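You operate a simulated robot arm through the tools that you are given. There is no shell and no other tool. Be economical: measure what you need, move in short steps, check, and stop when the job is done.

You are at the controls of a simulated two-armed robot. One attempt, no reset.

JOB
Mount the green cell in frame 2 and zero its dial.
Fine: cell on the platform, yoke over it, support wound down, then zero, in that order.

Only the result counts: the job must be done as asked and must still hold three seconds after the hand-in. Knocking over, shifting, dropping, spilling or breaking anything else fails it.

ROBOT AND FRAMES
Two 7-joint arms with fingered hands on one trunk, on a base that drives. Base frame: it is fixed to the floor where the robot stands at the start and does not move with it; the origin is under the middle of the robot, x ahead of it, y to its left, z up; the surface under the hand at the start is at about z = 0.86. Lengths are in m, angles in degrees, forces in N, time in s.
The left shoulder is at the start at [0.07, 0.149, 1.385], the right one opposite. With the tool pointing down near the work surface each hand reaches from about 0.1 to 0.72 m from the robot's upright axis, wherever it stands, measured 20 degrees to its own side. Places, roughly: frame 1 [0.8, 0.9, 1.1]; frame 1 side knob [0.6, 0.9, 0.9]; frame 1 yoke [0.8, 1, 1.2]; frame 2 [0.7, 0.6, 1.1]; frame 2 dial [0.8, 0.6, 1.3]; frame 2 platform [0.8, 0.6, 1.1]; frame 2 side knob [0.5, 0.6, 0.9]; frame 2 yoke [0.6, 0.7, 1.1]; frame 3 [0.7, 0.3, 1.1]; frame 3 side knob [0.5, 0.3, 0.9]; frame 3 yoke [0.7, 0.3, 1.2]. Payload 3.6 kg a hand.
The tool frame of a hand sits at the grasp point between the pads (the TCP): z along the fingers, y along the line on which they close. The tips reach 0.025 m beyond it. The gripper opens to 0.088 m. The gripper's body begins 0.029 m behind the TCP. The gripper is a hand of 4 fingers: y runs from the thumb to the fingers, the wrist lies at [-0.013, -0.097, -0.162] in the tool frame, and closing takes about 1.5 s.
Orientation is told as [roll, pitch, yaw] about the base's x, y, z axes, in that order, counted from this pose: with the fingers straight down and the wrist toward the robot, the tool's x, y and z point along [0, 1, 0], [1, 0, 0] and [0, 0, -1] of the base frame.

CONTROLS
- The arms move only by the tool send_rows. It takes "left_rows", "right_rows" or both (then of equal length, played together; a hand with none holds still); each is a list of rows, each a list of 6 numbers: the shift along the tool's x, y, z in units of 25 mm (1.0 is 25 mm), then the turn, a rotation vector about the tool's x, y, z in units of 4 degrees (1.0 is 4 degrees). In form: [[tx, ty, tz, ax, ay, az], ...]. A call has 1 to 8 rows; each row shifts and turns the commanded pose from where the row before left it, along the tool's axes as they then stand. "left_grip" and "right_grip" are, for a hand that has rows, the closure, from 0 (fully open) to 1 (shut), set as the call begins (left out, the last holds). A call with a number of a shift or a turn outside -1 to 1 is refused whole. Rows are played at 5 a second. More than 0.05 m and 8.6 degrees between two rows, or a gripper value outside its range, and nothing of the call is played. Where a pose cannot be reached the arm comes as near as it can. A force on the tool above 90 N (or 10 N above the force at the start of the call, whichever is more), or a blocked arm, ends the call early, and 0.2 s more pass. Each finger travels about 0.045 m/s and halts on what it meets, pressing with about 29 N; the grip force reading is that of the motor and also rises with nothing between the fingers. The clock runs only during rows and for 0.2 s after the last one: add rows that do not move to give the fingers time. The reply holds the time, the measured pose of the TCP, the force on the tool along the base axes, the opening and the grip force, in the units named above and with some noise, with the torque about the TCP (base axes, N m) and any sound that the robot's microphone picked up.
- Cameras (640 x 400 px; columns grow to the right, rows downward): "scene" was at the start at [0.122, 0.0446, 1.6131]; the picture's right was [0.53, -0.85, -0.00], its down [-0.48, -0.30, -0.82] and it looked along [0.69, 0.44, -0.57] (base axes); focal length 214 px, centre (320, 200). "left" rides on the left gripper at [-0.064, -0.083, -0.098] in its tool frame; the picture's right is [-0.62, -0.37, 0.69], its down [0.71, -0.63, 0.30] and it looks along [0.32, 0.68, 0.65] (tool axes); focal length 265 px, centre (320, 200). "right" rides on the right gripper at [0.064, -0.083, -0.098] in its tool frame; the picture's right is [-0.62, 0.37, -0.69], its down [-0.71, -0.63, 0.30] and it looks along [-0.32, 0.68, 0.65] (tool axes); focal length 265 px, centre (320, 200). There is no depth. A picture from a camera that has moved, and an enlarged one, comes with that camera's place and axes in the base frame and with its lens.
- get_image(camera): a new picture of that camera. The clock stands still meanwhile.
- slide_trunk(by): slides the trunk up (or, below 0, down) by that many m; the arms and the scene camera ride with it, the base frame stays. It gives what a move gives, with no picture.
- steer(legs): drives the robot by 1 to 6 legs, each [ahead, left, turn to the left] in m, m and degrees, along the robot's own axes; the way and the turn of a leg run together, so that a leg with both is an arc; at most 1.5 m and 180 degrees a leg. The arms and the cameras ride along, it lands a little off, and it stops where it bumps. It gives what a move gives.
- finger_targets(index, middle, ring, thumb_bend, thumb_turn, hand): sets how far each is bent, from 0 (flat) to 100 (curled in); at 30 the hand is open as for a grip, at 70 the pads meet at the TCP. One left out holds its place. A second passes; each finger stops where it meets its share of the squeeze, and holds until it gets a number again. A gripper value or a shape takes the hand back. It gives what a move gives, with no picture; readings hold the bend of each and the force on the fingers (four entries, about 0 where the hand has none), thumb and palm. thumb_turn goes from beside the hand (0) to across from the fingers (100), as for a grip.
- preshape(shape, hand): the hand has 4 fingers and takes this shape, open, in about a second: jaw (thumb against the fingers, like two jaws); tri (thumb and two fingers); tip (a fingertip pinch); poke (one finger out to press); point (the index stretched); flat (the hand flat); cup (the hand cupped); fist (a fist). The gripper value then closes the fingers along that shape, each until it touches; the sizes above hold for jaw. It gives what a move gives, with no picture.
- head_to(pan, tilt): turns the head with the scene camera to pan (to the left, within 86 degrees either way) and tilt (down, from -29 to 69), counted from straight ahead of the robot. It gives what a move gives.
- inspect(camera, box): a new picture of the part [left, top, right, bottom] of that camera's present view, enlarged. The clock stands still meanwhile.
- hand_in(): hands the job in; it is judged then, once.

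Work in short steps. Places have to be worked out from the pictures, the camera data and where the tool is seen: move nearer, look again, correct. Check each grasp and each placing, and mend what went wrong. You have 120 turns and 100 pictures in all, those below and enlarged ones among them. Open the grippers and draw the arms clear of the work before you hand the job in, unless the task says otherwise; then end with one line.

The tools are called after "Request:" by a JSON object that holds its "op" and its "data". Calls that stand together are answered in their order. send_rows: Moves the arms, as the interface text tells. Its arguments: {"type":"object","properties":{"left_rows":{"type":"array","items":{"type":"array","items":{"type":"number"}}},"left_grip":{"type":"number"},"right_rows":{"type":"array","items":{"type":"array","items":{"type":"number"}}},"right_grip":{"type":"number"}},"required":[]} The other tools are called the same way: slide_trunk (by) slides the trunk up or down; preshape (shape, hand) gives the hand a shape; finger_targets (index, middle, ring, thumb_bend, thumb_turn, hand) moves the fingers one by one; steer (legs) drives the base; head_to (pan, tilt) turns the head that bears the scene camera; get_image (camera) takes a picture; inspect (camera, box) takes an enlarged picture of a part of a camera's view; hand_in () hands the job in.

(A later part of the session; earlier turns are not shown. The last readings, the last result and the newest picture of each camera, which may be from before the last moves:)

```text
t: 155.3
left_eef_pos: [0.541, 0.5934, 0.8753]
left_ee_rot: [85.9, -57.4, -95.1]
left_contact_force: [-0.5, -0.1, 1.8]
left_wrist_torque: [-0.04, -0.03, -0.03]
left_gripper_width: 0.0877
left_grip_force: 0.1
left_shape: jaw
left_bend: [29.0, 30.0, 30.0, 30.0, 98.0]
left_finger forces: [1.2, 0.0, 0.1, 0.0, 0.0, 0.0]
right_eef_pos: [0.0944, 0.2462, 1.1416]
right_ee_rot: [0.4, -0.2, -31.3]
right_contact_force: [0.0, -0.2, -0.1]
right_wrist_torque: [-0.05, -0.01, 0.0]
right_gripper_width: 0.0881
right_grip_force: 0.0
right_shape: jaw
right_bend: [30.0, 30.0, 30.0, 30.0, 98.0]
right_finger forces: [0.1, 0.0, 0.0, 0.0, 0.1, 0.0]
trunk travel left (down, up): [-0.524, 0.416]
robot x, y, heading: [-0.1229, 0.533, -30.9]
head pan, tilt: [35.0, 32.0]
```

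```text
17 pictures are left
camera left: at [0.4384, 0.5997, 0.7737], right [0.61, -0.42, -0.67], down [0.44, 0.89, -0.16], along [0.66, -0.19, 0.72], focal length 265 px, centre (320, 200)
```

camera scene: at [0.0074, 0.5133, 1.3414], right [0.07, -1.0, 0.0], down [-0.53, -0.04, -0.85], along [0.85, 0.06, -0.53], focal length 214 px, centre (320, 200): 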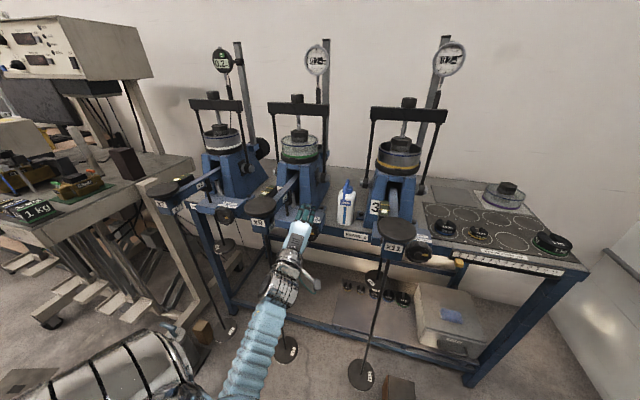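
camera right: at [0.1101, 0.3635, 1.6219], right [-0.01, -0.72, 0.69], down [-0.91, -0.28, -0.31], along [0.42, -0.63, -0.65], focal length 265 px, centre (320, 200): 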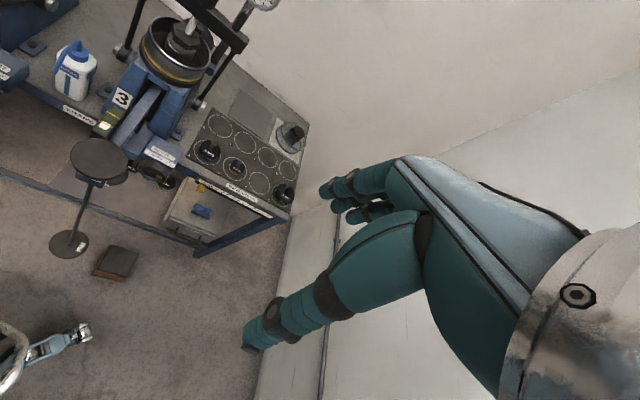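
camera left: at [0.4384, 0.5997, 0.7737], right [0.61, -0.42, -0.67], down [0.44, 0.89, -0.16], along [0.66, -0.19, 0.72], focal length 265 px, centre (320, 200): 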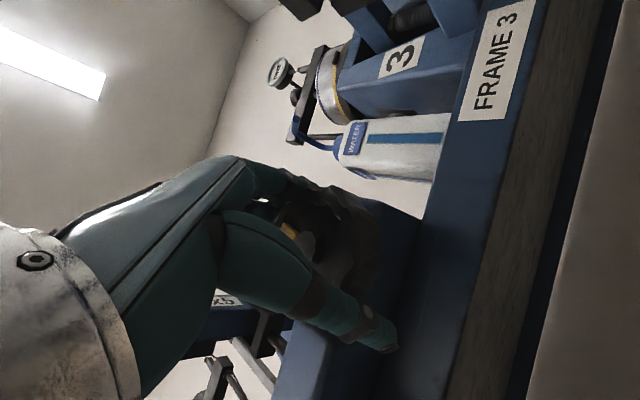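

The mark barely advanced, so the open fingers are dragging the knob back on the return. From now on I withdraw the hand from the knob before rotating back.

Request:
{"op": "send_rows", "data": {"left_rows": [[0, 0, 0, 0, 0, 0], [0, 0, 0, 0, 0, 0], [0, 0, 0, 0, 0, 0], [0, 0, 0, 0, 0, 0], [0, 0, 0, 0, 0, -1], [0, 0, 0, 0, 0, -1], [0, 0, 0, 0, 0, -1], [0, 0, 0, 0, 0, -1]], "left_grip": 1}}

Request:
{"op": "send_rows", "data": {"left_rows": [[0, 0, 0, 0, 0, -1], [0, 0, 0, 0, 0, -1], [0, 0, 0, 0, 0, -1], [0, 0, 0, 0, 0, -1], [0, 0, 0, 0, 0, -1]]}}

Request:
{"op": "send_rows", "data": {"left_rows": [[0, 0, 0, 0, 0, 0], [0, 0, 0, 0, 0, 0], [0, 0, 0, 0, 0, 0], [0, 0, -1, 0, 0, 0], [0, 0, -1, 0, 0, 0], [0, 0, -0.3, 0, 0, 0]], "left_grip": 0}}

Request:
{"op": "send_rows", "data": {"left_rows": [[0, 0, 0, 0, 0, 1], [0, 0, 0, 0, 0, 1], [0, 0, 0, 0, 0, 1], [0, 0, 0, 0, 0, 1], [0, 0, 0, 0, 0, 1], [0, 0, 0, 0, 0, 1], [0, 0, 0, 0, 0, 1], [0, 0, 0, 0, 0, 1]]}}

Request:
{"op": "get_image", "data": {"camera": "left"}}

```text
t: 157.1
left_eef_pos: [0.5397, 0.5936, 0.8758]
left_ee_rot: [82.7, -73.6, -91.4]
left_contact_force: [3.1, -6.5, 8.6]
left_wrist_torque: [0.2, 0.55, 0.06]
left_gripper_width: 0.0668
left_grip_force: 28.8
left_shape: jaw
left_bend: [31.0, 35.0, 34.0, 60.0, 100.0]
left_finger forces: [25.9, 11.7, 2.5, 0.1, 28.3, 0.1]
right_eef_pos: [0.0931, 0.2465, 1.1417]
right_ee_rot: [0.4, -0.3, -31.3]
right_contact_force: [-1.1, 0.0, 0.6]
right_wrist_torque: [0.0, 0.01, 0.02]
right_gripper_width: 0.0878
right_grip_force: 0.1
right_shape: jaw
right_bend: [30.0, 30.0, 30.0, 30.0, 98.0]
right_finger forces: [0.0, 0.0, 0.1, 0.1, 0.1, 0.1]
trunk travel left (down, up): [-0.524, 0.416]
robot x, y, heading: [-0.1227, 0.5331, -30.8]
head pan, tilt: [35.0, 32.0]
```

```text
t: 158.3
left_eef_pos: [0.54, 0.5932, 0.8762]
left_ee_rot: [-61.0, -85.8, 52.5]
left_contact_force: [4.9, -7.9, 16.0]
left_wrist_torque: [0.22, 0.7, -0.19]
left_gripper_width: 0.0664
left_grip_force: 28.7
left_shape: jaw
left_bend: [30.0, 34.0, 34.0, 62.0, 99.0]
left_finger forces: [27.4, 11.7, 2.7, 0.0, 26.5, 0.1]
right_eef_pos: [0.0932, 0.2457, 1.1405]
right_ee_rot: [0.6, -0.2, -31.3]
right_contact_force: [-0.3, 0.0, 0.5]
right_wrist_torque: [0.04, 0.01, 0.0]
right_gripper_width: 0.0879
right_grip_force: 0.0
right_shape: jaw
right_bend: [30.0, 30.0, 30.0, 30.0, 98.0]
right_finger forces: [0.0, 0.1, 0.0, 0.0, 0.0, 0.1]
trunk travel left (down, up): [-0.524, 0.416]
robot x, y, heading: [-0.1235, 0.5382, -31.0]
head pan, tilt: [35.0, 32.0]
```

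```text
t: 159.7
left_eef_pos: [0.4875, 0.6042, 0.8817]
left_ee_rot: [-62.7, -86.8, 54.0]
left_contact_force: [-0.2, 0.0, 0.6]
left_wrist_torque: [-0.01, 0.0, -0.02]
left_gripper_width: 0.0878
left_grip_force: 0.0
left_shape: jaw
left_bend: [30.0, 30.0, 30.0, 30.0, 98.0]
left_finger forces: [0.0, 0.1, 0.0, 0.1, 0.1, 0.1]
right_eef_pos: [0.0952, 0.2473, 1.1411]
right_ee_rot: [0.3, -0.1, -31.4]
right_contact_force: [0.0, -0.6, 0.1]
right_wrist_torque: [0.02, 0.01, 0.0]
right_gripper_width: 0.0877
right_grip_force: 0.1
right_shape: jaw
right_bend: [30.0, 30.0, 30.0, 30.0, 98.0]
right_finger forces: [0.0, 0.0, 0.0, 0.0, 0.1, 0.1]
trunk travel left (down, up): [-0.524, 0.416]
robot x, y, heading: [-0.1234, 0.5384, -30.8]
head pan, tilt: [35.0, 32.0]
```

```text
t: 161.5
left_eef_pos: [0.4836, 0.6022, 0.8774]
left_ee_rot: [85.4, -61.5, -94.5]
left_contact_force: [-0.5, -0.4, -0.1]
left_wrist_torque: [-0.02, -0.02, -0.03]
left_gripper_width: 0.0876
left_grip_force: 0.1
left_shape: jaw
left_bend: [30.0, 30.0, 30.0, 30.0, 98.0]
left_finger forces: [0.0, 0.0, 0.0, 0.0, 0.1, 0.1]
right_eef_pos: [0.0944, 0.2477, 1.1409]
right_ee_rot: [0.3, -0.2, -31.3]
right_contact_force: [1.1, 0.6, -0.4]
right_wrist_torque: [-0.01, 0.02, -0.02]
right_gripper_width: 0.0878
right_grip_force: 0.0
right_shape: jaw
right_bend: [30.0, 30.0, 30.0, 30.0, 98.0]
right_finger forces: [0.1, 0.0, 0.0, 0.0, 0.1, 0.1]
trunk travel left (down, up): [-0.524, 0.416]
robot x, y, heading: [-0.1203, 0.5329, -30.6]
head pan, tilt: [35.0, 32.0]
```

```text
16 pictures are left
camera left: at [0.3808, 0.6011, 0.7768], right [0.61, -0.47, -0.65], down [0.43, 0.87, -0.23], along [0.67, -0.14, 0.73], focal length 265 px, centre (320, 200)
```

left: 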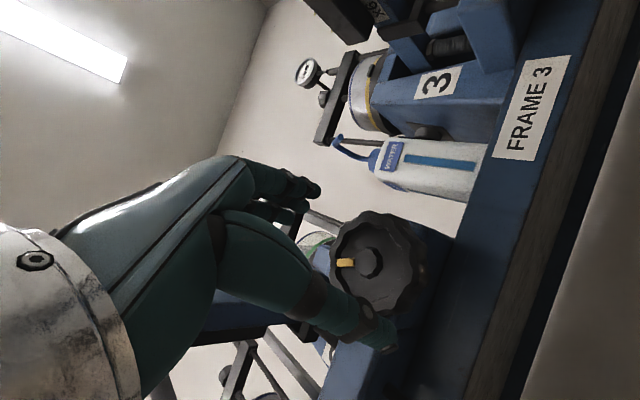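

The mark now points up-left: about 140° turned in total, and it no longer goes back. I repeat with withdrawal, two more strokes.

Request:
{"op": "send_rows", "data": {"left_rows": [[0, 0, 0, 0, 0, 1], [0, 0, 1, 0, 0, 0], [0, 0, 1, 0, 0, 0], [0, 0, 0.3, 0, 0, 0]]}}

Request:
{"op": "send_rows", "data": {"left_rows": [[0, 0, 0, 0, 0, 0], [0, 0, 0, 0, 0, 0], [0, 0, 0, 0, 0, 0], [0, 0, 0, 0, 0, 0], [0, 0, 0, 0, 0, -1], [0, 0, 0, 0, 0, -1], [0, 0, 0, 0, 0, -1], [0, 0, 0, 0, 0, -1]], "left_grip": 1}}

Request:
{"op": "send_rows", "data": {"left_rows": [[0, 0, 0, 0, 0, -1], [0, 0, 0, 0, 0, -1], [0, 0, 0, 0, 0, -1], [0, 0, 0, 0, 0, -1], [0, 0, 0, 0, 0, -1]]}}

Request:
{"op": "send_rows", "data": {"left_rows": [[0, 0, 0, 0, 0, 0], [0, 0, 0, 0, 0, 0], [0, 0, 0, 0, 0, 0], [0, 0, -1, 0, 0, 0], [0, 0, -1, 0, 0, 0], [0, 0, -0.3, 0, 0, 0]], "left_grip": 0}}

Request:
{"op": "send_rows", "data": {"left_rows": [[0, 0, 0, 0, 0, 1], [0, 0, 0, 0, 0, 1], [0, 0, 0, 0, 0, 1], [0, 0, 0, 0, 0, 1], [0, 0, 0, 0, 0, 1], [0, 0, 0, 0, 0, 1], [0, 0, 0, 0, 0, 1], [0, 0, 0, 0, 0, 1]]}}

Request:
{"op": "send_rows", "data": {"left_rows": [[0, 0, 0, 0, 0, 1], [0, 0, 1, 0, 0, 0], [0, 0, 1, 0, 0, 0], [0, 0, 0.3, 0, 0, 0]]}}

Request:
{"op": "send_rows", "data": {"left_rows": [[0, 0, 0, 0, 0, 0], [0, 0, 0, 0, 0, 0], [0, 0, 0, 0, 0, 0], [0, 0, 0, 0, 0, 0], [0, 0, 0, 0, 0, -1], [0, 0, 0, 0, 0, -1], [0, 0, 0, 0, 0, -1], [0, 0, 0, 0, 0, -1]], "left_grip": 1}}

Request:
{"op": "send_rows", "data": {"left_rows": [[0, 0, 0, 0, 0, -1], [0, 0, 0, 0, 0, -1], [0, 0, 0, 0, 0, -1], [0, 0, 0, 0, 0, -1], [0, 0, 0, 0, 0, -1]]}}

Request:
{"op": "send_rows", "data": {"left_rows": [[0, 0, 0, 0, 0, 0], [0, 0, 0, 0, 0, 0], [0, 0, 0, 0, 0, 0], [0, 0, -1, 0, 0, 0], [0, 0, -1, 0, 0, 0], [0, 0, -0.3, 0, 0, 0]], "left_grip": 0}}

Request:
{"op": "inspect", "data": {"camera": "scene", "box": [260, 140, 330, 210]}}

```text
t: 162.5
left_eef_pos: [0.5403, 0.5929, 0.8761]
left_ee_rot: [86.0, -57.7, -95.3]
left_contact_force: [0.2, 0.0, -0.4]
left_wrist_torque: [0.05, -0.02, 0.01]
left_gripper_width: 0.0879
left_grip_force: 0.0
left_shape: jaw
left_bend: [30.0, 30.0, 30.0, 30.0, 98.0]
left_finger forces: [0.6, 0.0, 0.0, 0.0, 0.0, 0.0]
right_eef_pos: [0.0934, 0.2463, 1.1408]
right_ee_rot: [0.4, -0.2, -31.3]
right_contact_force: [-0.5, -1.3, 0.4]
right_wrist_torque: [0.02, -0.04, 0.02]
right_gripper_width: 0.0877
right_grip_force: 0.1
right_shape: jaw
right_bend: [30.0, 30.0, 30.0, 30.0, 98.0]
right_finger forces: [0.0, 0.0, 0.0, 0.0, 0.0, 0.0]
trunk travel left (down, up): [-0.524, 0.416]
robot x, y, heading: [-0.125, 0.5333, -30.5]
head pan, tilt: [35.0, 32.0]
```

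```text
t: 164.3
left_eef_pos: [0.541, 0.5921, 0.8771]
left_ee_rot: [82.5, -73.6, -91.4]
left_contact_force: [5.6, -8.2, 9.7]
left_wrist_torque: [0.22, 0.54, 0.05]
left_gripper_width: 0.0653
left_grip_force: 28.8
left_shape: jaw
left_bend: [33.0, 35.0, 34.0, 62.0, 99.0]
left_finger forces: [22.9, 11.8, 3.4, 0.1, 27.5, 0.0]
right_eef_pos: [0.0933, 0.2458, 1.1402]
right_ee_rot: [0.4, -0.2, -31.3]
right_contact_force: [-0.1, 0.4, -0.3]
right_wrist_torque: [0.02, -0.01, -0.02]
right_gripper_width: 0.0878
right_grip_force: 0.1
right_shape: jaw
right_bend: [30.0, 30.0, 30.0, 30.0, 98.0]
right_finger forces: [0.0, 0.0, 0.0, 0.1, 0.0, 0.0]
trunk travel left (down, up): [-0.524, 0.416]
robot x, y, heading: [-0.1206, 0.5321, -30.9]
head pan, tilt: [35.0, 32.0]
```

```text
t: 165.5
left_eef_pos: [0.5405, 0.5933, 0.8766]
left_ee_rot: [-59.9, -85.8, 51.4]
left_contact_force: [10.8, -9.2, 16.9]
left_wrist_torque: [0.29, 0.87, -0.25]
left_gripper_width: 0.065
left_grip_force: 28.9
left_shape: jaw
left_bend: [31.0, 35.0, 34.0, 64.0, 98.0]
left_finger forces: [26.3, 14.2, 3.1, 0.0, 26.0, 0.0]
right_eef_pos: [0.0943, 0.2454, 1.1402]
right_ee_rot: [0.5, -0.2, -31.3]
right_contact_force: [-0.3, -0.2, 0.5]
right_wrist_torque: [0.01, 0.02, -0.01]
right_gripper_width: 0.0879
right_grip_force: 0.0
right_shape: jaw
right_bend: [30.0, 30.0, 30.0, 30.0, 98.0]
right_finger forces: [0.0, 0.0, 0.0, 0.0, 0.1, 0.0]
trunk travel left (down, up): [-0.524, 0.416]
robot x, y, heading: [-0.1197, 0.5342, -30.6]
head pan, tilt: [35.0, 32.0]
```

```text
t: 166.9
left_eef_pos: [0.4867, 0.6032, 0.8837]
left_ee_rot: [-63.4, -86.8, 54.6]
left_contact_force: [1.7, 0.5, 0.1]
left_wrist_torque: [0.04, -0.03, 0.01]
left_gripper_width: 0.0879
left_grip_force: 0.1
left_shape: jaw
left_bend: [30.0, 30.0, 30.0, 30.0, 98.0]
left_finger forces: [0.0, 0.0, 0.0, 0.1, 0.0, 0.0]
right_eef_pos: [0.0946, 0.2475, 1.141]
right_ee_rot: [0.3, -0.3, -31.2]
right_contact_force: [-0.2, -0.7, 0.3]
right_wrist_torque: [0.01, -0.03, 0.01]
right_gripper_width: 0.088
right_grip_force: 0.0
right_shape: jaw
right_bend: [30.0, 30.0, 30.0, 30.0, 98.0]
right_finger forces: [0.0, 0.1, 0.1, 0.0, 0.1, 0.1]
trunk travel left (down, up): [-0.524, 0.416]
robot x, y, heading: [-0.1238, 0.5331, -30.8]
head pan, tilt: [35.0, 32.0]
```

```text
t: 168.7
left_eef_pos: [0.483, 0.6016, 0.8773]
left_ee_rot: [85.3, -61.5, -94.5]
left_contact_force: [-0.5, -0.1, -0.4]
left_wrist_torque: [0.04, -0.02, -0.02]
left_gripper_width: 0.0877
left_grip_force: 0.0
left_shape: jaw
left_bend: [30.0, 30.0, 30.0, 30.0, 98.0]
left_finger forces: [0.0, 0.0, 0.0, 0.1, 0.0, 0.0]
right_eef_pos: [0.0931, 0.2479, 1.1416]
right_ee_rot: [0.3, -0.2, -31.3]
right_contact_force: [0.4, 0.2, -0.4]
right_wrist_torque: [-0.02, -0.02, 0.02]
right_gripper_width: 0.088
right_grip_force: 0.1
right_shape: jaw
right_bend: [30.0, 30.0, 30.0, 30.0, 98.0]
right_finger forces: [0.0, 0.0, 0.0, 0.0, 0.1, 0.1]
trunk travel left (down, up): [-0.524, 0.416]
robot x, y, heading: [-0.1246, 0.5373, -30.8]
head pan, tilt: [35.0, 32.0]
```

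```text
t: 169.7
left_eef_pos: [0.5405, 0.5938, 0.8759]
left_ee_rot: [85.9, -57.6, -95.1]
left_contact_force: [-0.2, -0.4, -0.9]
left_wrist_torque: [0.01, -0.03, 0.0]
left_gripper_width: 0.0879
left_grip_force: 0.0
left_shape: jaw
left_bend: [30.0, 30.0, 30.0, 30.0, 98.0]
left_finger forces: [0.4, 0.0, 0.0, 0.1, 0.0, 0.0]
right_eef_pos: [0.0933, 0.2474, 1.1411]
right_ee_rot: [0.4, -0.2, -31.2]
right_contact_force: [0.3, 0.5, -0.7]
right_wrist_torque: [-0.01, -0.01, -0.02]
right_gripper_width: 0.0881
right_grip_force: 0.1
right_shape: jaw
right_bend: [30.0, 30.0, 30.0, 30.0, 98.0]
right_finger forces: [0.1, 0.1, 0.0, 0.0, 0.1, 0.0]
trunk travel left (down, up): [-0.524, 0.416]
robot x, y, heading: [-0.1245, 0.5326, -30.7]
head pan, tilt: [35.0, 32.0]
```

```text
t: 171.5
left_eef_pos: [0.5412, 0.5921, 0.8757]
left_ee_rot: [82.4, -73.5, -91.4]
left_contact_force: [3.1, -7.4, 7.4]
left_wrist_torque: [0.34, 0.38, 0.03]
left_gripper_width: 0.0653
left_grip_force: 28.9
left_shape: jaw
left_bend: [33.0, 35.0, 33.0, 62.0, 100.0]
left_finger forces: [22.0, 11.7, 4.0, 0.0, 26.8, 0.1]
right_eef_pos: [0.0935, 0.2446, 1.1406]
right_ee_rot: [0.4, -0.2, -31.3]
right_contact_force: [0.3, 0.2, -0.6]
right_wrist_torque: [0.01, 0.03, 0.02]
right_gripper_width: 0.0881
right_grip_force: 0.1
right_shape: jaw
right_bend: [30.0, 30.0, 30.0, 30.0, 98.0]
right_finger forces: [0.0, 0.0, 0.0, 0.0, 0.0, 0.0]
trunk travel left (down, up): [-0.524, 0.416]
robot x, y, heading: [-0.1229, 0.5341, -30.6]
head pan, tilt: [35.0, 32.0]
```

```text
t: 172.7
left_eef_pos: [0.5403, 0.5874, 0.8764]
left_ee_rot: [-55.9, -86.0, 47.1]
left_contact_force: [2.6, -23.7, 4.4]
left_wrist_torque: [1.54, -0.44, -0.2]
left_gripper_width: 0.0649
left_grip_force: 29.0
left_shape: jaw
left_bend: [35.0, 34.0, 31.0, 62.0, 100.0]
left_finger forces: [25.9, 13.6, 3.6, 0.0, 27.0, 0.0]
right_eef_pos: [0.0949, 0.2422, 1.1398]
right_ee_rot: [0.6, -0.1, -31.3]
right_contact_force: [-0.4, -0.3, 0.0]
right_wrist_torque: [0.01, 0.01, 0.05]
right_gripper_width: 0.0882
right_grip_force: 0.0
right_shape: jaw
right_bend: [30.0, 30.0, 30.0, 30.0, 98.0]
right_finger forces: [0.0, 0.0, 0.0, 0.0, 0.0, 0.0]
trunk travel left (down, up): [-0.524, 0.416]
robot x, y, heading: [-0.1228, 0.5348, -31.0]
head pan, tilt: [35.0, 32.0]
```

```text
t: 174.1
left_eef_pos: [0.4866, 0.6028, 0.8821]
left_ee_rot: [-63.3, -86.9, 54.7]
left_contact_force: [0.8, 0.5, -1.2]
left_wrist_torque: [0.0, 0.0, 0.03]
left_gripper_width: 0.0879
left_grip_force: 0.0
left_shape: jaw
left_bend: [30.0, 30.0, 30.0, 30.0, 98.0]
left_finger forces: [0.0, 0.0, 0.1, 0.0, 0.1, 0.0]
right_eef_pos: [0.0949, 0.247, 1.142]
right_ee_rot: [0.3, -0.1, -31.3]
right_contact_force: [-0.4, -0.2, -0.2]
right_wrist_torque: [-0.01, -0.02, 0.01]
right_gripper_width: 0.0879
right_grip_force: 0.1
right_shape: jaw
right_bend: [30.0, 30.0, 30.0, 30.0, 98.0]
right_finger forces: [0.0, 0.1, 0.1, 0.0, 0.1, 0.0]
trunk travel left (down, up): [-0.524, 0.416]
robot x, y, heading: [-0.1194, 0.534, -30.5]
head pan, tilt: [35.0, 32.0]
```

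```text
5.71 times, centred on (295, 175) of scene
camera zoom: at [0.0087, 0.5132, 1.2662], right [0.07, -1.0, 0.0], down [-0.53, -0.04, -0.85], along [0.85, 0.06, -0.53], focal length 1226 px, centre (463, 343)
```

zoom: 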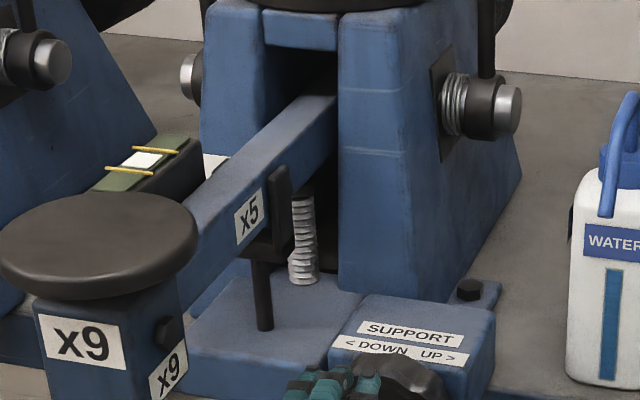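

The last stroke met a firm stop (torque jumped to 1.5 N·m) and the screw top is now below the lever: the support seems fully down. I confirm with one more stroke.

Request:
{"op": "send_rows", "data": {"left_rows": [[0, 0, 0, 0, 0, 1], [0, 0, 0, 0, 0, 1], [0, 0, 0, 0, 0, 1], [0, 0, 0, 0, 0, 1], [0, 0, 0, 0, 0, 1], [0, 0, 0, 0, 0, 1], [0, 0, 0, 0, 0, 1], [0, 0, 0, 0, 0, 1]]}}

Request:
{"op": "send_rows", "data": {"left_rows": [[0, 0, 0, 0, 0, 1], [0, 0, 1, 0, 0, 0], [0, 0, 1, 0, 0, 0], [0, 0, 0.3, 0, 0, 0]]}}

Request:
{"op": "send_rows", "data": {"left_rows": [[0, 0, 0, 0, 0, 0], [0, 0, 0, 0, 0, 0], [0, 0, 0, 0, 0, 0], [0, 0, 0, 0, 0, 0], [0, 0, 0, 0, 0, -1], [0, 0, 0, 0, 0, -1], [0, 0, 0, 0, 0, -1], [0, 0, 0, 0, 0, -1]], "left_grip": 1}}

Request:
{"op": "send_rows", "data": {"left_rows": [[0, 0, 0, 0, 0, 0], [0, 0, 0, 0, 0, 0], [0, 0, 0, 0, 0, 0], [0, 0, -1, 0, 0, 0], [0, 0, -1, 0, 0, 0], [0, 0, -1, 0, 0, 0]], "left_grip": 0}}

Request:
{"op": "get_image", "data": {"camera": "left"}}

```text
t: 175.9
left_eef_pos: [0.4838, 0.6031, 0.8758]
left_ee_rot: [85.3, -61.5, -94.4]
left_contact_force: [-0.2, -0.6, 0.7]
left_wrist_torque: [0.0, 0.0, -0.01]
left_gripper_width: 0.0878
left_grip_force: 0.2
left_shape: jaw
left_bend: [30.0, 30.0, 30.0, 30.0, 98.0]
left_finger forces: [0.0, 0.1, 0.0, 0.0, 0.0, 0.1]
right_eef_pos: [0.0937, 0.2475, 1.1402]
right_ee_rot: [0.3, -0.1, -31.2]
right_contact_force: [0.6, 0.3, -0.6]
right_wrist_torque: [-0.01, -0.02, -0.03]
right_gripper_width: 0.0877
right_grip_force: 0.0
right_shape: jaw
right_bend: [30.0, 30.0, 30.0, 30.0, 98.0]
right_finger forces: [0.1, 0.0, 0.0, 0.1, 0.0, 0.0]
trunk travel left (down, up): [-0.524, 0.416]
robot x, y, heading: [-0.1252, 0.5364, -30.6]
head pan, tilt: [35.0, 32.0]
```

```text
t: 176.9
left_eef_pos: [0.5401, 0.5931, 0.8756]
left_ee_rot: [86.0, -57.6, -95.2]
left_contact_force: [-2.0, -0.3, 1.1]
left_wrist_torque: [-0.01, 0.0, -0.03]
left_gripper_width: 0.0883
left_grip_force: 0.2
left_shape: jaw
left_bend: [30.0, 30.0, 30.0, 30.0, 98.0]
left_finger forces: [0.9, 0.1, 0.0, 0.0, 0.1, 0.1]
right_eef_pos: [0.092, 0.2471, 1.1407]
right_ee_rot: [0.4, -0.2, -31.3]
right_contact_force: [-0.5, -0.9, 0.7]
right_wrist_torque: [-0.02, 0.03, -0.03]
right_gripper_width: 0.0877
right_grip_force: 0.0
right_shape: jaw
right_bend: [30.0, 30.0, 30.0, 30.0, 98.0]
right_finger forces: [0.0, 0.0, 0.0, 0.0, 0.0, 0.1]
trunk travel left (down, up): [-0.524, 0.416]
robot x, y, heading: [-0.123, 0.536, -30.8]
head pan, tilt: [35.0, 32.0]
```

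```text
t: 178.7
left_eef_pos: [0.5406, 0.5893, 0.8735]
left_ee_rot: [81.7, -73.4, -90.9]
left_contact_force: [0.8, -17.7, -3.6]
left_wrist_torque: [1.19, -0.26, -0.25]
left_gripper_width: 0.0665
left_grip_force: 28.8
left_shape: jaw
left_bend: [34.0, 34.0, 31.0, 60.0, 100.0]
left_finger forces: [21.5, 13.8, 3.7, 0.0, 31.7, 0.0]
right_eef_pos: [0.094, 0.2439, 1.1397]
right_ee_rot: [0.5, -0.1, -31.4]
right_contact_force: [0.2, 0.5, 0.3]
right_wrist_torque: [0.03, 0.03, 0.02]
right_gripper_width: 0.0878
right_grip_force: 0.1
right_shape: jaw
right_bend: [30.0, 30.0, 30.0, 30.0, 98.0]
right_finger forces: [0.1, 0.1, 0.0, 0.1, 0.0, 0.0]
trunk travel left (down, up): [-0.524, 0.416]
robot x, y, heading: [-0.1213, 0.5331, -30.9]
head pan, tilt: [35.0, 32.0]
```

```text
t: 180.1
left_eef_pos: [0.4662, 0.6054, 0.8787]
left_ee_rot: [82.4, -73.5, -91.3]
left_contact_force: [-0.5, 0.4, -0.3]
left_wrist_torque: [-0.01, 0.01, -0.01]
left_gripper_width: 0.0875
left_grip_force: 0.1
left_shape: jaw
left_bend: [30.0, 30.0, 30.0, 30.0, 98.0]
left_finger forces: [0.1, 0.0, 0.0, 0.0, 0.0, 0.0]
right_eef_pos: [0.0932, 0.2477, 1.142]
right_ee_rot: [0.4, -0.3, -31.3]
right_contact_force: [-0.9, 0.4, 0.4]
right_wrist_torque: [0.01, -0.03, 0.0]
right_gripper_width: 0.0877
right_grip_force: 0.1
right_shape: jaw
right_bend: [30.0, 30.0, 30.0, 30.0, 98.0]
right_finger forces: [0.0, 0.0, 0.0, 0.0, 0.0, 0.0]
trunk travel left (down, up): [-0.524, 0.416]
robot x, y, heading: [-0.1254, 0.5374, -30.6]
head pan, tilt: [35.0, 32.0]
```

```text
14 pictures are left
camera left: at [0.36, 0.5823, 0.7837], right [0.59, -0.59, -0.55], down [0.41, 0.81, -0.42], along [0.69, 0.02, 0.72], focal length 265 px, centre (320, 200)
```

left: 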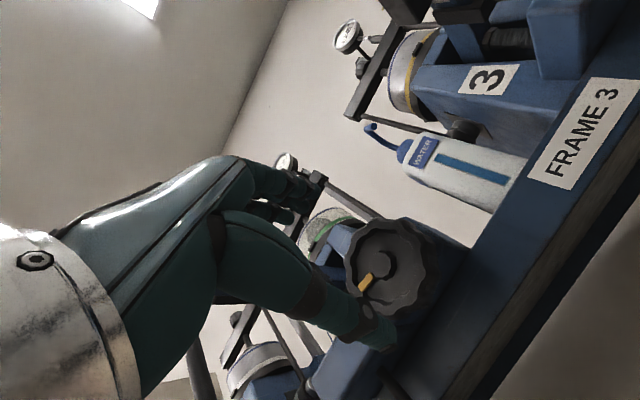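

The stop is confirmed, so the support is wound down. Now I withdraw to the right, straighten the wrist and raise the trunk to dial height.

Request:
{"op": "send_rows", "data": {"left_rows": [[-0.4, 0.1, -0.3, 0, 0, -1], [-0.4, 0.1, -0.3, 0, 0, -1], [-0.4, 0.1, 0, 0, 0, -1], [-0.3, 0.1, 0, 0, 0, 0]]}}

Request:
{"op": "slide_trunk", "data": {"by": 0.3}}

Request:
{"op": "slide_trunk", "data": {"by": 0.115}}

Request:
{"op": "inspect", "data": {"camera": "scene", "box": [280, 150, 360, 250]}}

```text
t: 181.1
left_eef_pos: [0.4455, 0.5658, 0.8851]
left_ee_rot: [78.9, -82.6, -88.8]
left_contact_force: [0.3, 0.8, -1.0]
left_wrist_torque: [-0.05, 0.01, 0.0]
left_gripper_width: 0.0877
left_grip_force: 0.0
left_shape: jaw
left_bend: [30.0, 30.0, 30.0, 30.0, 98.0]
left_finger forces: [0.0, 0.0, 0.0, 0.0, 0.1, 0.0]
right_eef_pos: [0.0947, 0.2473, 1.1402]
right_ee_rot: [0.3, -0.2, -31.3]
right_contact_force: [-0.2, 0.2, 0.4]
right_wrist_torque: [0.0, 0.01, -0.04]
right_gripper_width: 0.0881
right_grip_force: 0.0
right_shape: jaw
right_bend: [30.0, 30.0, 30.0, 30.0, 98.0]
right_finger forces: [0.0, 0.0, 0.1, 0.0, 0.0, 0.0]
trunk travel left (down, up): [-0.524, 0.416]
robot x, y, heading: [-0.1187, 0.5349, -30.5]
head pan, tilt: [35.0, 32.0]
```

```text
t: 184.1
left_eef_pos: [0.4473, 0.5678, 1.1873]
left_ee_rot: [81.2, -82.9, -90.9]
left_contact_force: [-0.1, 0.3, -1.0]
left_wrist_torque: [0.03, -0.02, -0.02]
left_gripper_width: 0.0877
left_grip_force: 0.0
left_shape: jaw
left_bend: [30.0, 30.0, 30.0, 30.0, 98.0]
left_finger forces: [0.1, 0.0, 0.1, 0.1, 0.0, 0.1]
right_eef_pos: [0.0952, 0.2476, 1.4423]
right_ee_rot: [0.3, -0.2, -31.3]
right_contact_force: [0.8, -0.1, -0.5]
right_wrist_torque: [0.0, -0.02, 0.0]
right_gripper_width: 0.0879
right_grip_force: 0.1
right_shape: jaw
right_bend: [30.0, 30.0, 30.0, 30.0, 98.0]
right_finger forces: [0.0, 0.0, 0.0, 0.0, 0.0, 0.0]
trunk travel left (down, up): [-0.824, 0.116]
robot x, y, heading: [-0.1266, 0.5358, -30.7]
head pan, tilt: [35.0, 32.0]
```

```text
t: 185.6
left_eef_pos: [0.4475, 0.5699, 1.3017]
left_ee_rot: [81.6, -82.8, -91.2]
left_contact_force: [-0.1, 0.1, -0.3]
left_wrist_torque: [0.02, 0.0, -0.02]
left_gripper_width: 0.0877
left_grip_force: 0.0
left_shape: jaw
left_bend: [30.0, 30.0, 30.0, 30.0, 98.0]
left_finger forces: [0.0, 0.0, 0.0, 0.0, 0.0, 0.0]
right_eef_pos: [0.0952, 0.2478, 1.5558]
right_ee_rot: [0.3, -0.2, -31.3]
right_contact_force: [0.1, -0.2, -0.6]
right_wrist_torque: [-0.01, 0.0, 0.02]
right_gripper_width: 0.0882
right_grip_force: 0.1
right_shape: jaw
right_bend: [30.0, 30.0, 30.0, 30.0, 98.0]
right_finger forces: [0.0, 0.1, 0.0, 0.0, 0.0, 0.0]
trunk travel left (down, up): [-0.939, 0.001]
robot x, y, heading: [-0.1211, 0.533, -30.7]
head pan, tilt: [35.0, 32.0]
```

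```text
4.00 times, centred on (320, 200) of scene
camera zoom: at [0.0082, 0.513, 1.6813], right [0.07, -1.0, 0.0], down [-0.53, -0.04, -0.85], along [0.85, 0.06, -0.53], focal length 858 px, centre (320, 200)
```

zoom: 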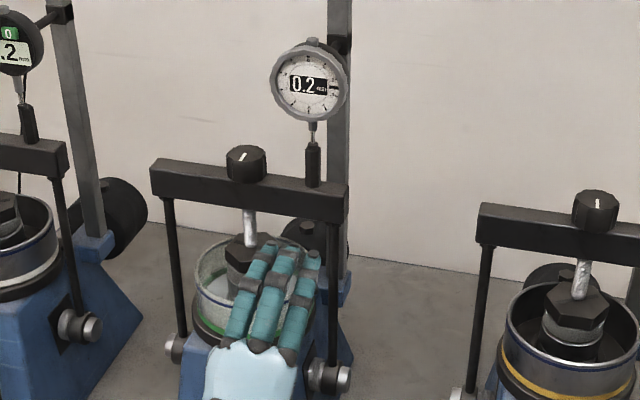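

The yoke and cell are still in place and the dial still reads 0.2. I enlarge the dial face to see what there is to operate.

Request:
{"op": "inspect", "data": {"camera": "scene", "box": [304, 155, 332, 185]}}

```text
13.33 times, centred on (318, 170) of scene
camera zoom: at [0.0082, 0.513, 1.6813], right [0.07, -1.0, 0.0], down [-0.53, -0.04, -0.85], along [0.85, 0.06, -0.53], focal length 2860 px, centre (347, 600)
```

zoom: 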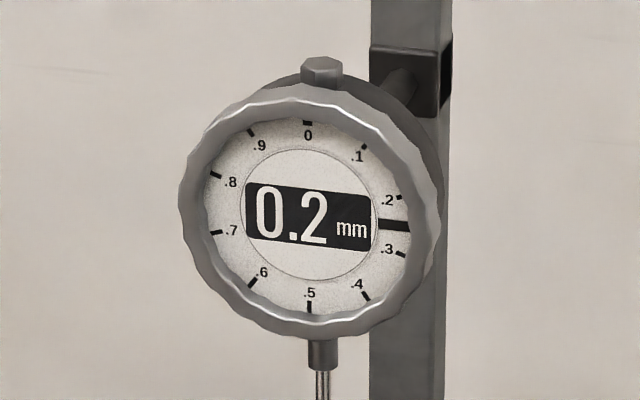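

The dial has a scale on its bezel; the needle sits at about 0.25, so the bezel must turn clockwise about 88° to bring its 0 to the needle. I drive forward 8.5 cm, move in front of the dial and pre-roll the hand.

Request:
{"op": "steer", "data": {"legs": [[0.073, 0.044, 0]]}}

Request:
{"op": "send_rows", "data": {"left_rows": [[0.42, 0.57, 0.84, 0, 0, 0], [0.42, 0.57, 0.84, 0, 0, 0], [0.42, 0.57, 0.84, 0, 0, 1], [0.42, 0.57, 0.84, 0, 0, 1], [0, 0, 0, 0, 0, 1], [0, 0, 0, 0, 0, 1], [0, 0, 0, 0, 0, 1], [0, 0, 0, 0, 0, 1]]}}

Request:
{"op": "get_image", "data": {"camera": "left"}}

```text
t: 187.2
left_eef_pos: [0.5355, 0.572, 1.308]
left_ee_rot: [88.4, -82.6, -97.8]
left_contact_force: [0.3, -0.2, 0.7]
left_wrist_torque: [-0.01, -0.01, -0.01]
left_gripper_width: 0.0877
left_grip_force: 0.0
left_shape: jaw
left_bend: [30.0, 30.0, 30.0, 30.0, 98.0]
left_finger forces: [0.1, 0.0, 0.0, 0.0, 0.0, 0.1]
right_eef_pos: [0.1804, 0.2485, 1.5562]
right_ee_rot: [0.2, -0.2, -31.3]
right_contact_force: [0.2, -0.3, -0.2]
right_wrist_torque: [-0.01, -0.03, 0.0]
right_gripper_width: 0.0879
right_grip_force: 0.1
right_shape: jaw
right_bend: [30.0, 30.0, 30.0, 30.0, 98.0]
right_finger forces: [0.0, 0.1, 0.1, 0.0, 0.0, 0.0]
trunk travel left (down, up): [-0.939, 0.001]
robot x, y, heading: [-0.0347, 0.5349, -30.6]
head pan, tilt: [35.0, 32.0]
```

```text
t: 189.0
left_eef_pos: [0.6256, 0.5912, 1.3696]
left_ee_rot: [89.6, -58.5, -99.0]
left_contact_force: [-0.2, 0.2, 0.0]
left_wrist_torque: [0.0, 0.02, -0.01]
left_gripper_width: 0.0876
left_grip_force: 0.0
left_shape: jaw
left_bend: [30.0, 30.0, 30.0, 30.0, 98.0]
left_finger forces: [0.0, 0.1, 0.0, 0.0, 0.0, 0.0]
right_eef_pos: [0.18, 0.2489, 1.5568]
right_ee_rot: [0.3, -0.2, -31.3]
right_contact_force: [0.4, -0.2, 0.5]
right_wrist_torque: [0.03, 0.03, 0.02]
right_gripper_width: 0.0877
right_grip_force: 0.1
right_shape: jaw
right_bend: [30.0, 30.0, 30.0, 30.0, 98.0]
right_finger forces: [0.0, 0.1, 0.1, 0.0, 0.0, 0.0]
trunk travel left (down, up): [-0.939, 0.001]
robot x, y, heading: [-0.0302, 0.5348, -30.7]
head pan, tilt: [35.0, 32.0]
```

```text
11 pictures are left
camera left: at [0.5268, 0.5951, 1.2656], right [0.63, -0.45, -0.64], down [0.45, 0.88, -0.17], along [0.64, -0.18, 0.75], focal length 265 px, centre (320, 200)
```

left: 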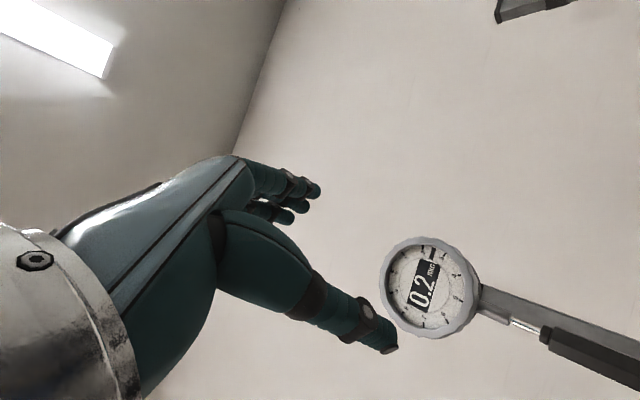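

The dial face centre is triangulated at [0.7375, 0.577, 1.352]. I centre on its axis and advance so the fingertips straddle the bezel.

Request:
{"op": "send_rows", "data": {"left_rows": [[-0.23, -0.69, 0, 0, 0, 0], [0, 0, 1, 0, 0, 0], [0, 0, 1, 0, 0, 0], [0, 0, 0.9, 0, 0, 0], [0, 0, 0.5, 0, 0, 0], [0, 0, 0.4, 0, 0, 0]]}}

Request:
{"op": "get_image", "data": {"camera": "left"}}

```text
t: 190.4
left_eef_pos: [0.7203, 0.5785, 1.3526]
left_ee_rot: [89.4, -58.7, -98.8]
left_contact_force: [-1.0, 0.0, 0.3]
left_wrist_torque: [-0.02, 0.0, 0.02]
left_gripper_width: 0.0877
left_grip_force: 0.1
left_shape: jaw
left_bend: [30.0, 30.0, 30.0, 30.0, 98.0]
left_finger forces: [0.1, 0.0, 0.1, 0.0, 0.1, 0.0]
right_eef_pos: [0.1805, 0.2464, 1.5553]
right_ee_rot: [0.4, -0.2, -31.2]
right_contact_force: [0.5, 0.4, -0.5]
right_wrist_torque: [0.0, 0.01, 0.01]
right_gripper_width: 0.088
right_grip_force: 0.1
right_shape: jaw
right_bend: [30.0, 30.0, 30.0, 30.0, 98.0]
right_finger forces: [0.0, 0.0, 0.0, 0.0, 0.0, 0.0]
trunk travel left (down, up): [-0.939, 0.001]
robot x, y, heading: [-0.0354, 0.5335, -30.6]
head pan, tilt: [35.0, 32.0]
```

```text
10 pictures are left
camera left: at [0.6218, 0.5829, 1.2473], right [0.63, -0.45, -0.64], down [0.45, 0.88, -0.17], along [0.64, -0.18, 0.75], focal length 265 px, centre (320, 200)
```

left: 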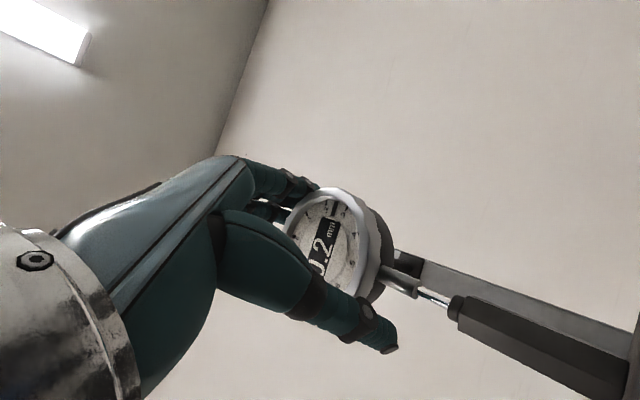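

The bezel is between thumb and fingers. I grip and turn clockwise 44°.

Request:
{"op": "send_rows", "data": {"left_rows": [[0, 0, 0, 0, 0, 0], [0, 0, 0, 0, 0, 0], [0, 0, 0, 0, 0, 0], [0, 0, 0, 0, 0, 0], [0, 0, 0, 0, 0, 0], [0, 0, 0, 0, 0, 1], [0, 0, 0, 0, 0, 1], [0, 0, 0, 0, 0, 1]], "left_grip": 1}}

Request:
{"op": "send_rows", "data": {"left_rows": [[0, 0, 0, 0, 0, 1], [0, 0, 0, 0, 0, 1], [0, 0, 0, 0, 0, 1], [0, 0, 0, 0, 0, 1], [0, 0, 0, 0, 0, 1], [0, 0, 0, 0, 0, 1], [0, 0, 0, 0, 0, 1], [0, 0, 0, 0, 0, 1]]}}

Request:
{"op": "get_image", "data": {"camera": "left"}}

```text
t: 192.2
left_eef_pos: [0.7196, 0.5787, 1.3518]
left_ee_rot: [89.7, -46.6, -98.9]
left_contact_force: [2.7, -0.5, -0.3]
left_wrist_torque: [0.01, 0.03, 0.08]
left_gripper_width: 0.0608
left_grip_force: 29.0
left_shape: jaw
left_bend: [28.0, 37.0, 35.0, 58.0, 98.0]
left_finger forces: [15.9, 7.5, 4.1, 0.1, 27.5, 0.0]
right_eef_pos: [0.1805, 0.2487, 1.5553]
right_ee_rot: [0.3, -0.2, -31.2]
right_contact_force: [-0.1, -0.4, -0.4]
right_wrist_torque: [-0.01, 0.0, 0.03]
right_gripper_width: 0.088
right_grip_force: 0.0
right_shape: jaw
right_bend: [30.0, 30.0, 30.0, 30.0, 98.0]
right_finger forces: [0.0, 0.0, 0.0, 0.0, 0.0, 0.1]
trunk travel left (down, up): [-0.939, 0.001]
robot x, y, heading: [-0.0338, 0.5355, -31.0]
head pan, tilt: [35.0, 32.0]
```

```text
t: 194.0
left_eef_pos: [0.7203, 0.5801, 1.352]
left_ee_rot: [89.7, -14.6, -99.2]
left_contact_force: [4.1, 4.5, 1.4]
left_wrist_torque: [-0.07, -0.05, 0.11]
left_gripper_width: 0.0598
left_grip_force: 28.9
left_shape: jaw
left_bend: [28.0, 39.0, 36.0, 58.0, 97.0]
left_finger forces: [15.0, 6.5, 3.6, 0.1, 29.7, 0.0]
right_eef_pos: [0.18, 0.249, 1.5573]
right_ee_rot: [0.2, -0.2, -31.3]
right_contact_force: [-0.6, 0.5, -0.7]
right_wrist_torque: [0.01, 0.01, -0.01]
right_gripper_width: 0.0878
right_grip_force: 0.1
right_shape: jaw
right_bend: [30.0, 30.0, 30.0, 30.0, 98.0]
right_finger forces: [0.0, 0.1, 0.0, 0.0, 0.0, 0.0]
trunk travel left (down, up): [-0.939, 0.001]
robot x, y, heading: [-0.0336, 0.5344, -30.8]
head pan, tilt: [35.0, 32.0]
```

```text
9 pictures are left
camera left: at [0.6339, 0.6594, 1.2688], right [0.71, 0.09, -0.7], down [0.43, 0.73, 0.53], along [0.55, -0.68, 0.48], focal length 265 px, centre (320, 200)
```

left: 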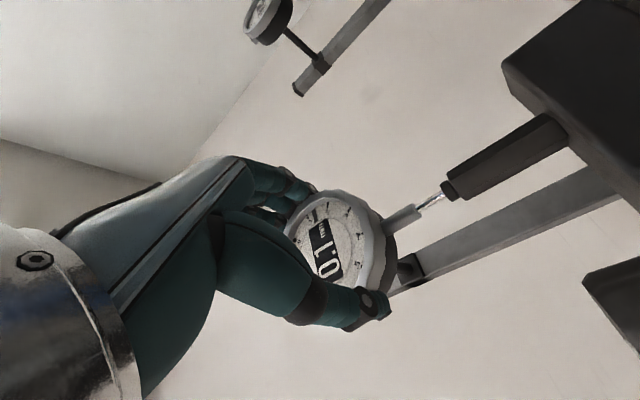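

The reading has gone to 0.1: right direction. I keep turning clockwise in the same grip.

Request:
{"op": "send_rows", "data": {"left_rows": [[0, 0, 0, 0, 0, 1], [0, 0, 0, 0, 0, 1], [0, 0, 0, 0, 0, 1], [0, 0, 0, 0, 0, 1], [0, 0, 0, 0, 0, 1], [0, 0, 0, 0, 0, 1], [0, 0, 0, 0, 0, 1]]}}

Request:
{"op": "inspect", "data": {"camera": "left", "box": [240, 150, 400, 310]}}

```text
t: 195.6
left_eef_pos: [0.7205, 0.579, 1.354]
left_ee_rot: [90.0, 11.6, -99.5]
left_contact_force: [4.7, 6.9, 3.8]
left_wrist_torque: [-0.18, -0.11, 0.34]
left_gripper_width: 0.058
left_grip_force: 29.0
left_shape: jaw
left_bend: [29.0, 40.0, 39.0, 57.0, 95.0]
left_finger forces: [15.1, 7.9, 3.1, 0.1, 31.5, 0.0]
right_eef_pos: [0.1813, 0.2517, 1.5575]
right_ee_rot: [0.2, -0.2, -31.4]
right_contact_force: [-0.3, -0.1, 0.3]
right_wrist_torque: [0.0, -0.03, 0.0]
right_gripper_width: 0.0877
right_grip_force: 0.1
right_shape: jaw
right_bend: [30.0, 30.0, 30.0, 30.0, 98.0]
right_finger forces: [0.0, 0.1, 0.0, 0.0, 0.1, 0.0]
trunk travel left (down, up): [-0.939, 0.001]
robot x, y, heading: [-0.0338, 0.5338, -30.7]
head pan, tilt: [35.0, 32.0]
```

```text
2.50 times, centred on (320, 230) of left
camera zoom: at [0.6396, 0.6892, 1.3067], right [0.76, 0.36, -0.53], down [0.38, 0.42, 0.83], along [0.52, -0.83, 0.18], focal length 664 px, centre (320, 125)
```

zoom: 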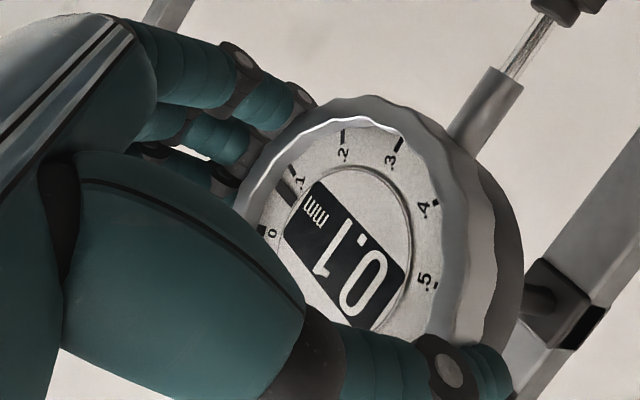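

The needle is now at about 0.06–0.07. I turn another 20° and check.

Request:
{"op": "send_rows", "data": {"left_rows": [[0, 0, 0, 0, 0, 1], [0, 0, 0, 0, 0, 1], [0, 0, 0, 0, 0, 1], [0, 0, 0, 0, 0, 1], [0, 0, 0, 0, 0, 1], [0, 0, 0, 0, 0, 0]]}}

Request:
{"op": "inspect", "data": {"camera": "scene", "box": [304, 150, 336, 190]}}

```text
t: 197.0
left_eef_pos: [0.7196, 0.5729, 1.3506]
left_ee_rot: [90.0, 18.7, -100.3]
left_contact_force: [11.8, 41.2, 11.8]
left_wrist_torque: [-0.17, -0.17, 0.46]
left_gripper_width: 0.0542
left_grip_force: 28.9
left_shape: jaw
left_bend: [74.0, 45.0, 40.0, 47.0, 93.0]
left_finger forces: [9.2, 2.7, 0.0, 0.0, 51.2, 0.1]
left hand out of reach, approached as far as the arm can: row 1, 3, 4, 5
right_eef_pos: [0.1802, 0.2622, 1.559]
right_ee_rot: [-0.2, -0.4, -31.3]
right_contact_force: [-0.4, 0.7, 0.7]
right_wrist_torque: [0.02, 0.0, 0.02]
right_gripper_width: 0.0879
right_grip_force: 0.1
right_shape: jaw
right_bend: [30.0, 30.0, 30.0, 30.0, 98.0]
right_finger forces: [0.0, 0.1, 0.0, 0.0, 0.0, 0.1]
trunk travel left (down, up): [-0.939, 0.001]
robot x, y, heading: [-0.0351, 0.5343, -30.9]
head pan, tilt: [35.0, 32.0]
```

```text
10.00 times, centred on (320, 170) of scene
camera zoom: at [0.0978, 0.5303, 1.6815], right [0.07, -1.0, 0.01], down [-0.53, -0.05, -0.85], along [0.85, 0.06, -0.53], focal length 2145 px, centre (320, 500)
```

zoom: 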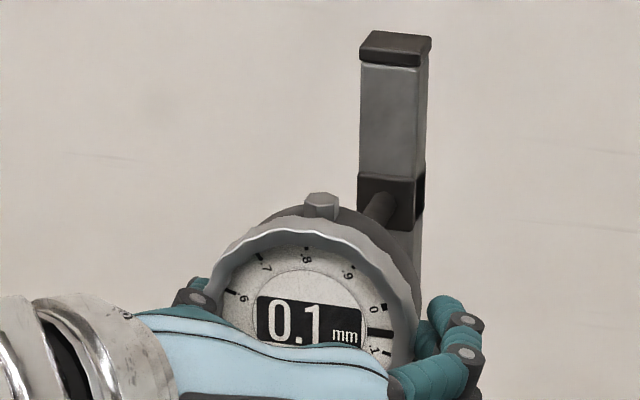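

At the reach limit with a side load, so I release and withdraw, roll the hand back and re-centre; the needle is at about 0.055.

Request:
{"op": "send_rows", "data": {"left_rows": [[0, 0, 0, 0, 0, 0], [0, 0, 0, 0, 0, 0], [0, 0, 0, 0, 0, 0], [0, 0, 0, 0, 0, 0], [0, 0, -1, 0, 0, 0], [0, 0, -1, 0, 0, 0], [0, 0, -0.5, 0, 0, 0]], "left_grip": 0}}

Request:
{"op": "send_rows", "data": {"left_rows": [[0, 0, 0, 0, 0, -1], [0, 0, 0, 0, 0, -1], [0, 0, 0, 0, 0, -1], [0, 0, 0, 0, 0, -1], [0, 0, 0, 0, 0, -1], [0, 0, 0, 0, 0, -1], [0, 0, 0, 0, 0, -1], [0, 0, 0, 0, 0, -1]]}}

Request:
{"op": "send_rows", "data": {"left_rows": [[0, 0, 0, 0, 0, -1], [0, 0, 0, 0, 0, -1], [0, 0, 0, 0, 0, -1], [0, 0, 0, 0, 0, -1], [0, 0, 0, 0, 0, -1], [0, 0, 0, 0, 0, -1], [0, 0, 0, 0, 0, 0]]}}

```text
t: 198.6
left_eef_pos: [0.6681, 0.5683, 1.349]
left_ee_rot: [89.6, 19.0, -101.4]
left_contact_force: [1.5, -0.3, -0.4]
left_wrist_torque: [0.02, -0.02, -0.02]
left_gripper_width: 0.0877
left_grip_force: 0.1
left_shape: jaw
left_bend: [30.0, 30.0, 30.0, 30.0, 97.0]
left_finger forces: [0.0, 0.1, 0.0, 0.1, 0.0, 0.0]
left hand out of reach, approached as far as the arm can: row 6, 7
right_eef_pos: [0.1782, 0.2567, 1.5571]
right_ee_rot: [0.1, -0.4, -31.2]
right_contact_force: [0.2, 0.7, -0.6]
right_wrist_torque: [-0.04, -0.03, -0.02]
right_gripper_width: 0.0878
right_grip_force: 0.1
right_shape: jaw
right_bend: [30.0, 30.0, 30.0, 30.0, 98.0]
right_finger forces: [0.0, 0.1, 0.0, 0.0, 0.0, 0.0]
trunk travel left (down, up): [-0.939, 0.001]
robot x, y, heading: [-0.0333, 0.5335, -30.7]
head pan, tilt: [35.0, 32.0]
```

```text
t: 200.4
left_eef_pos: [0.67, 0.56, 1.3464]
left_ee_rot: [88.8, 11.1, -100.7]
left_contact_force: [0.2, 0.1, -0.1]
left_wrist_torque: [-0.02, 0.0, 0.02]
left_gripper_width: 0.088
left_grip_force: 0.0
left_shape: jaw
left_bend: [30.0, 30.0, 30.0, 30.0, 97.0]
left_finger forces: [0.0, 0.1, 0.1, 0.0, 0.1, 0.0]
left hand out of reach, approached as far as the arm can: row 2, 3, 4, 5, 6, 7
right_eef_pos: [0.1802, 0.2448, 1.557]
right_ee_rot: [0.4, 0.0, -31.3]
right_contact_force: [-0.7, -0.5, 0.4]
right_wrist_torque: [0.02, -0.03, 0.04]
right_gripper_width: 0.0877
right_grip_force: 0.2
right_shape: jaw
right_bend: [30.0, 30.0, 30.0, 30.0, 98.0]
right_finger forces: [0.0, 0.0, 0.0, 0.0, 0.1, 0.0]
trunk travel left (down, up): [-0.939, 0.001]
robot x, y, heading: [-0.0308, 0.5366, -30.9]
head pan, tilt: [35.0, 32.0]
```

```text
t: 202.0
left_eef_pos: [0.6717, 0.5661, 1.3468]
left_ee_rot: [88.8, -11.4, -99.8]
left_contact_force: [0.9, 0.4, 0.2]
left_wrist_torque: [0.01, 0.02, -0.01]
left_gripper_width: 0.0877
left_grip_force: 0.1
left_shape: jaw
left_bend: [30.0, 30.0, 30.0, 30.0, 97.0]
left_finger forces: [0.0, 0.0, 0.0, 0.0, 0.0, 0.0]
left hand out of reach, approached as far as the arm can: row 1
right_eef_pos: [0.1775, 0.2485, 1.5562]
right_ee_rot: [0.3, -0.3, -31.3]
right_contact_force: [-0.1, 0.3, 0.8]
right_wrist_torque: [-0.01, 0.04, -0.01]
right_gripper_width: 0.0878
right_grip_force: 0.0
right_shape: jaw
right_bend: [30.0, 30.0, 30.0, 30.0, 98.0]
right_finger forces: [0.1, 0.0, 0.1, 0.1, 0.0, 0.0]
trunk travel left (down, up): [-0.939, 0.001]
robot x, y, heading: [-0.0351, 0.5352, -30.8]
head pan, tilt: [35.0, 32.0]
```

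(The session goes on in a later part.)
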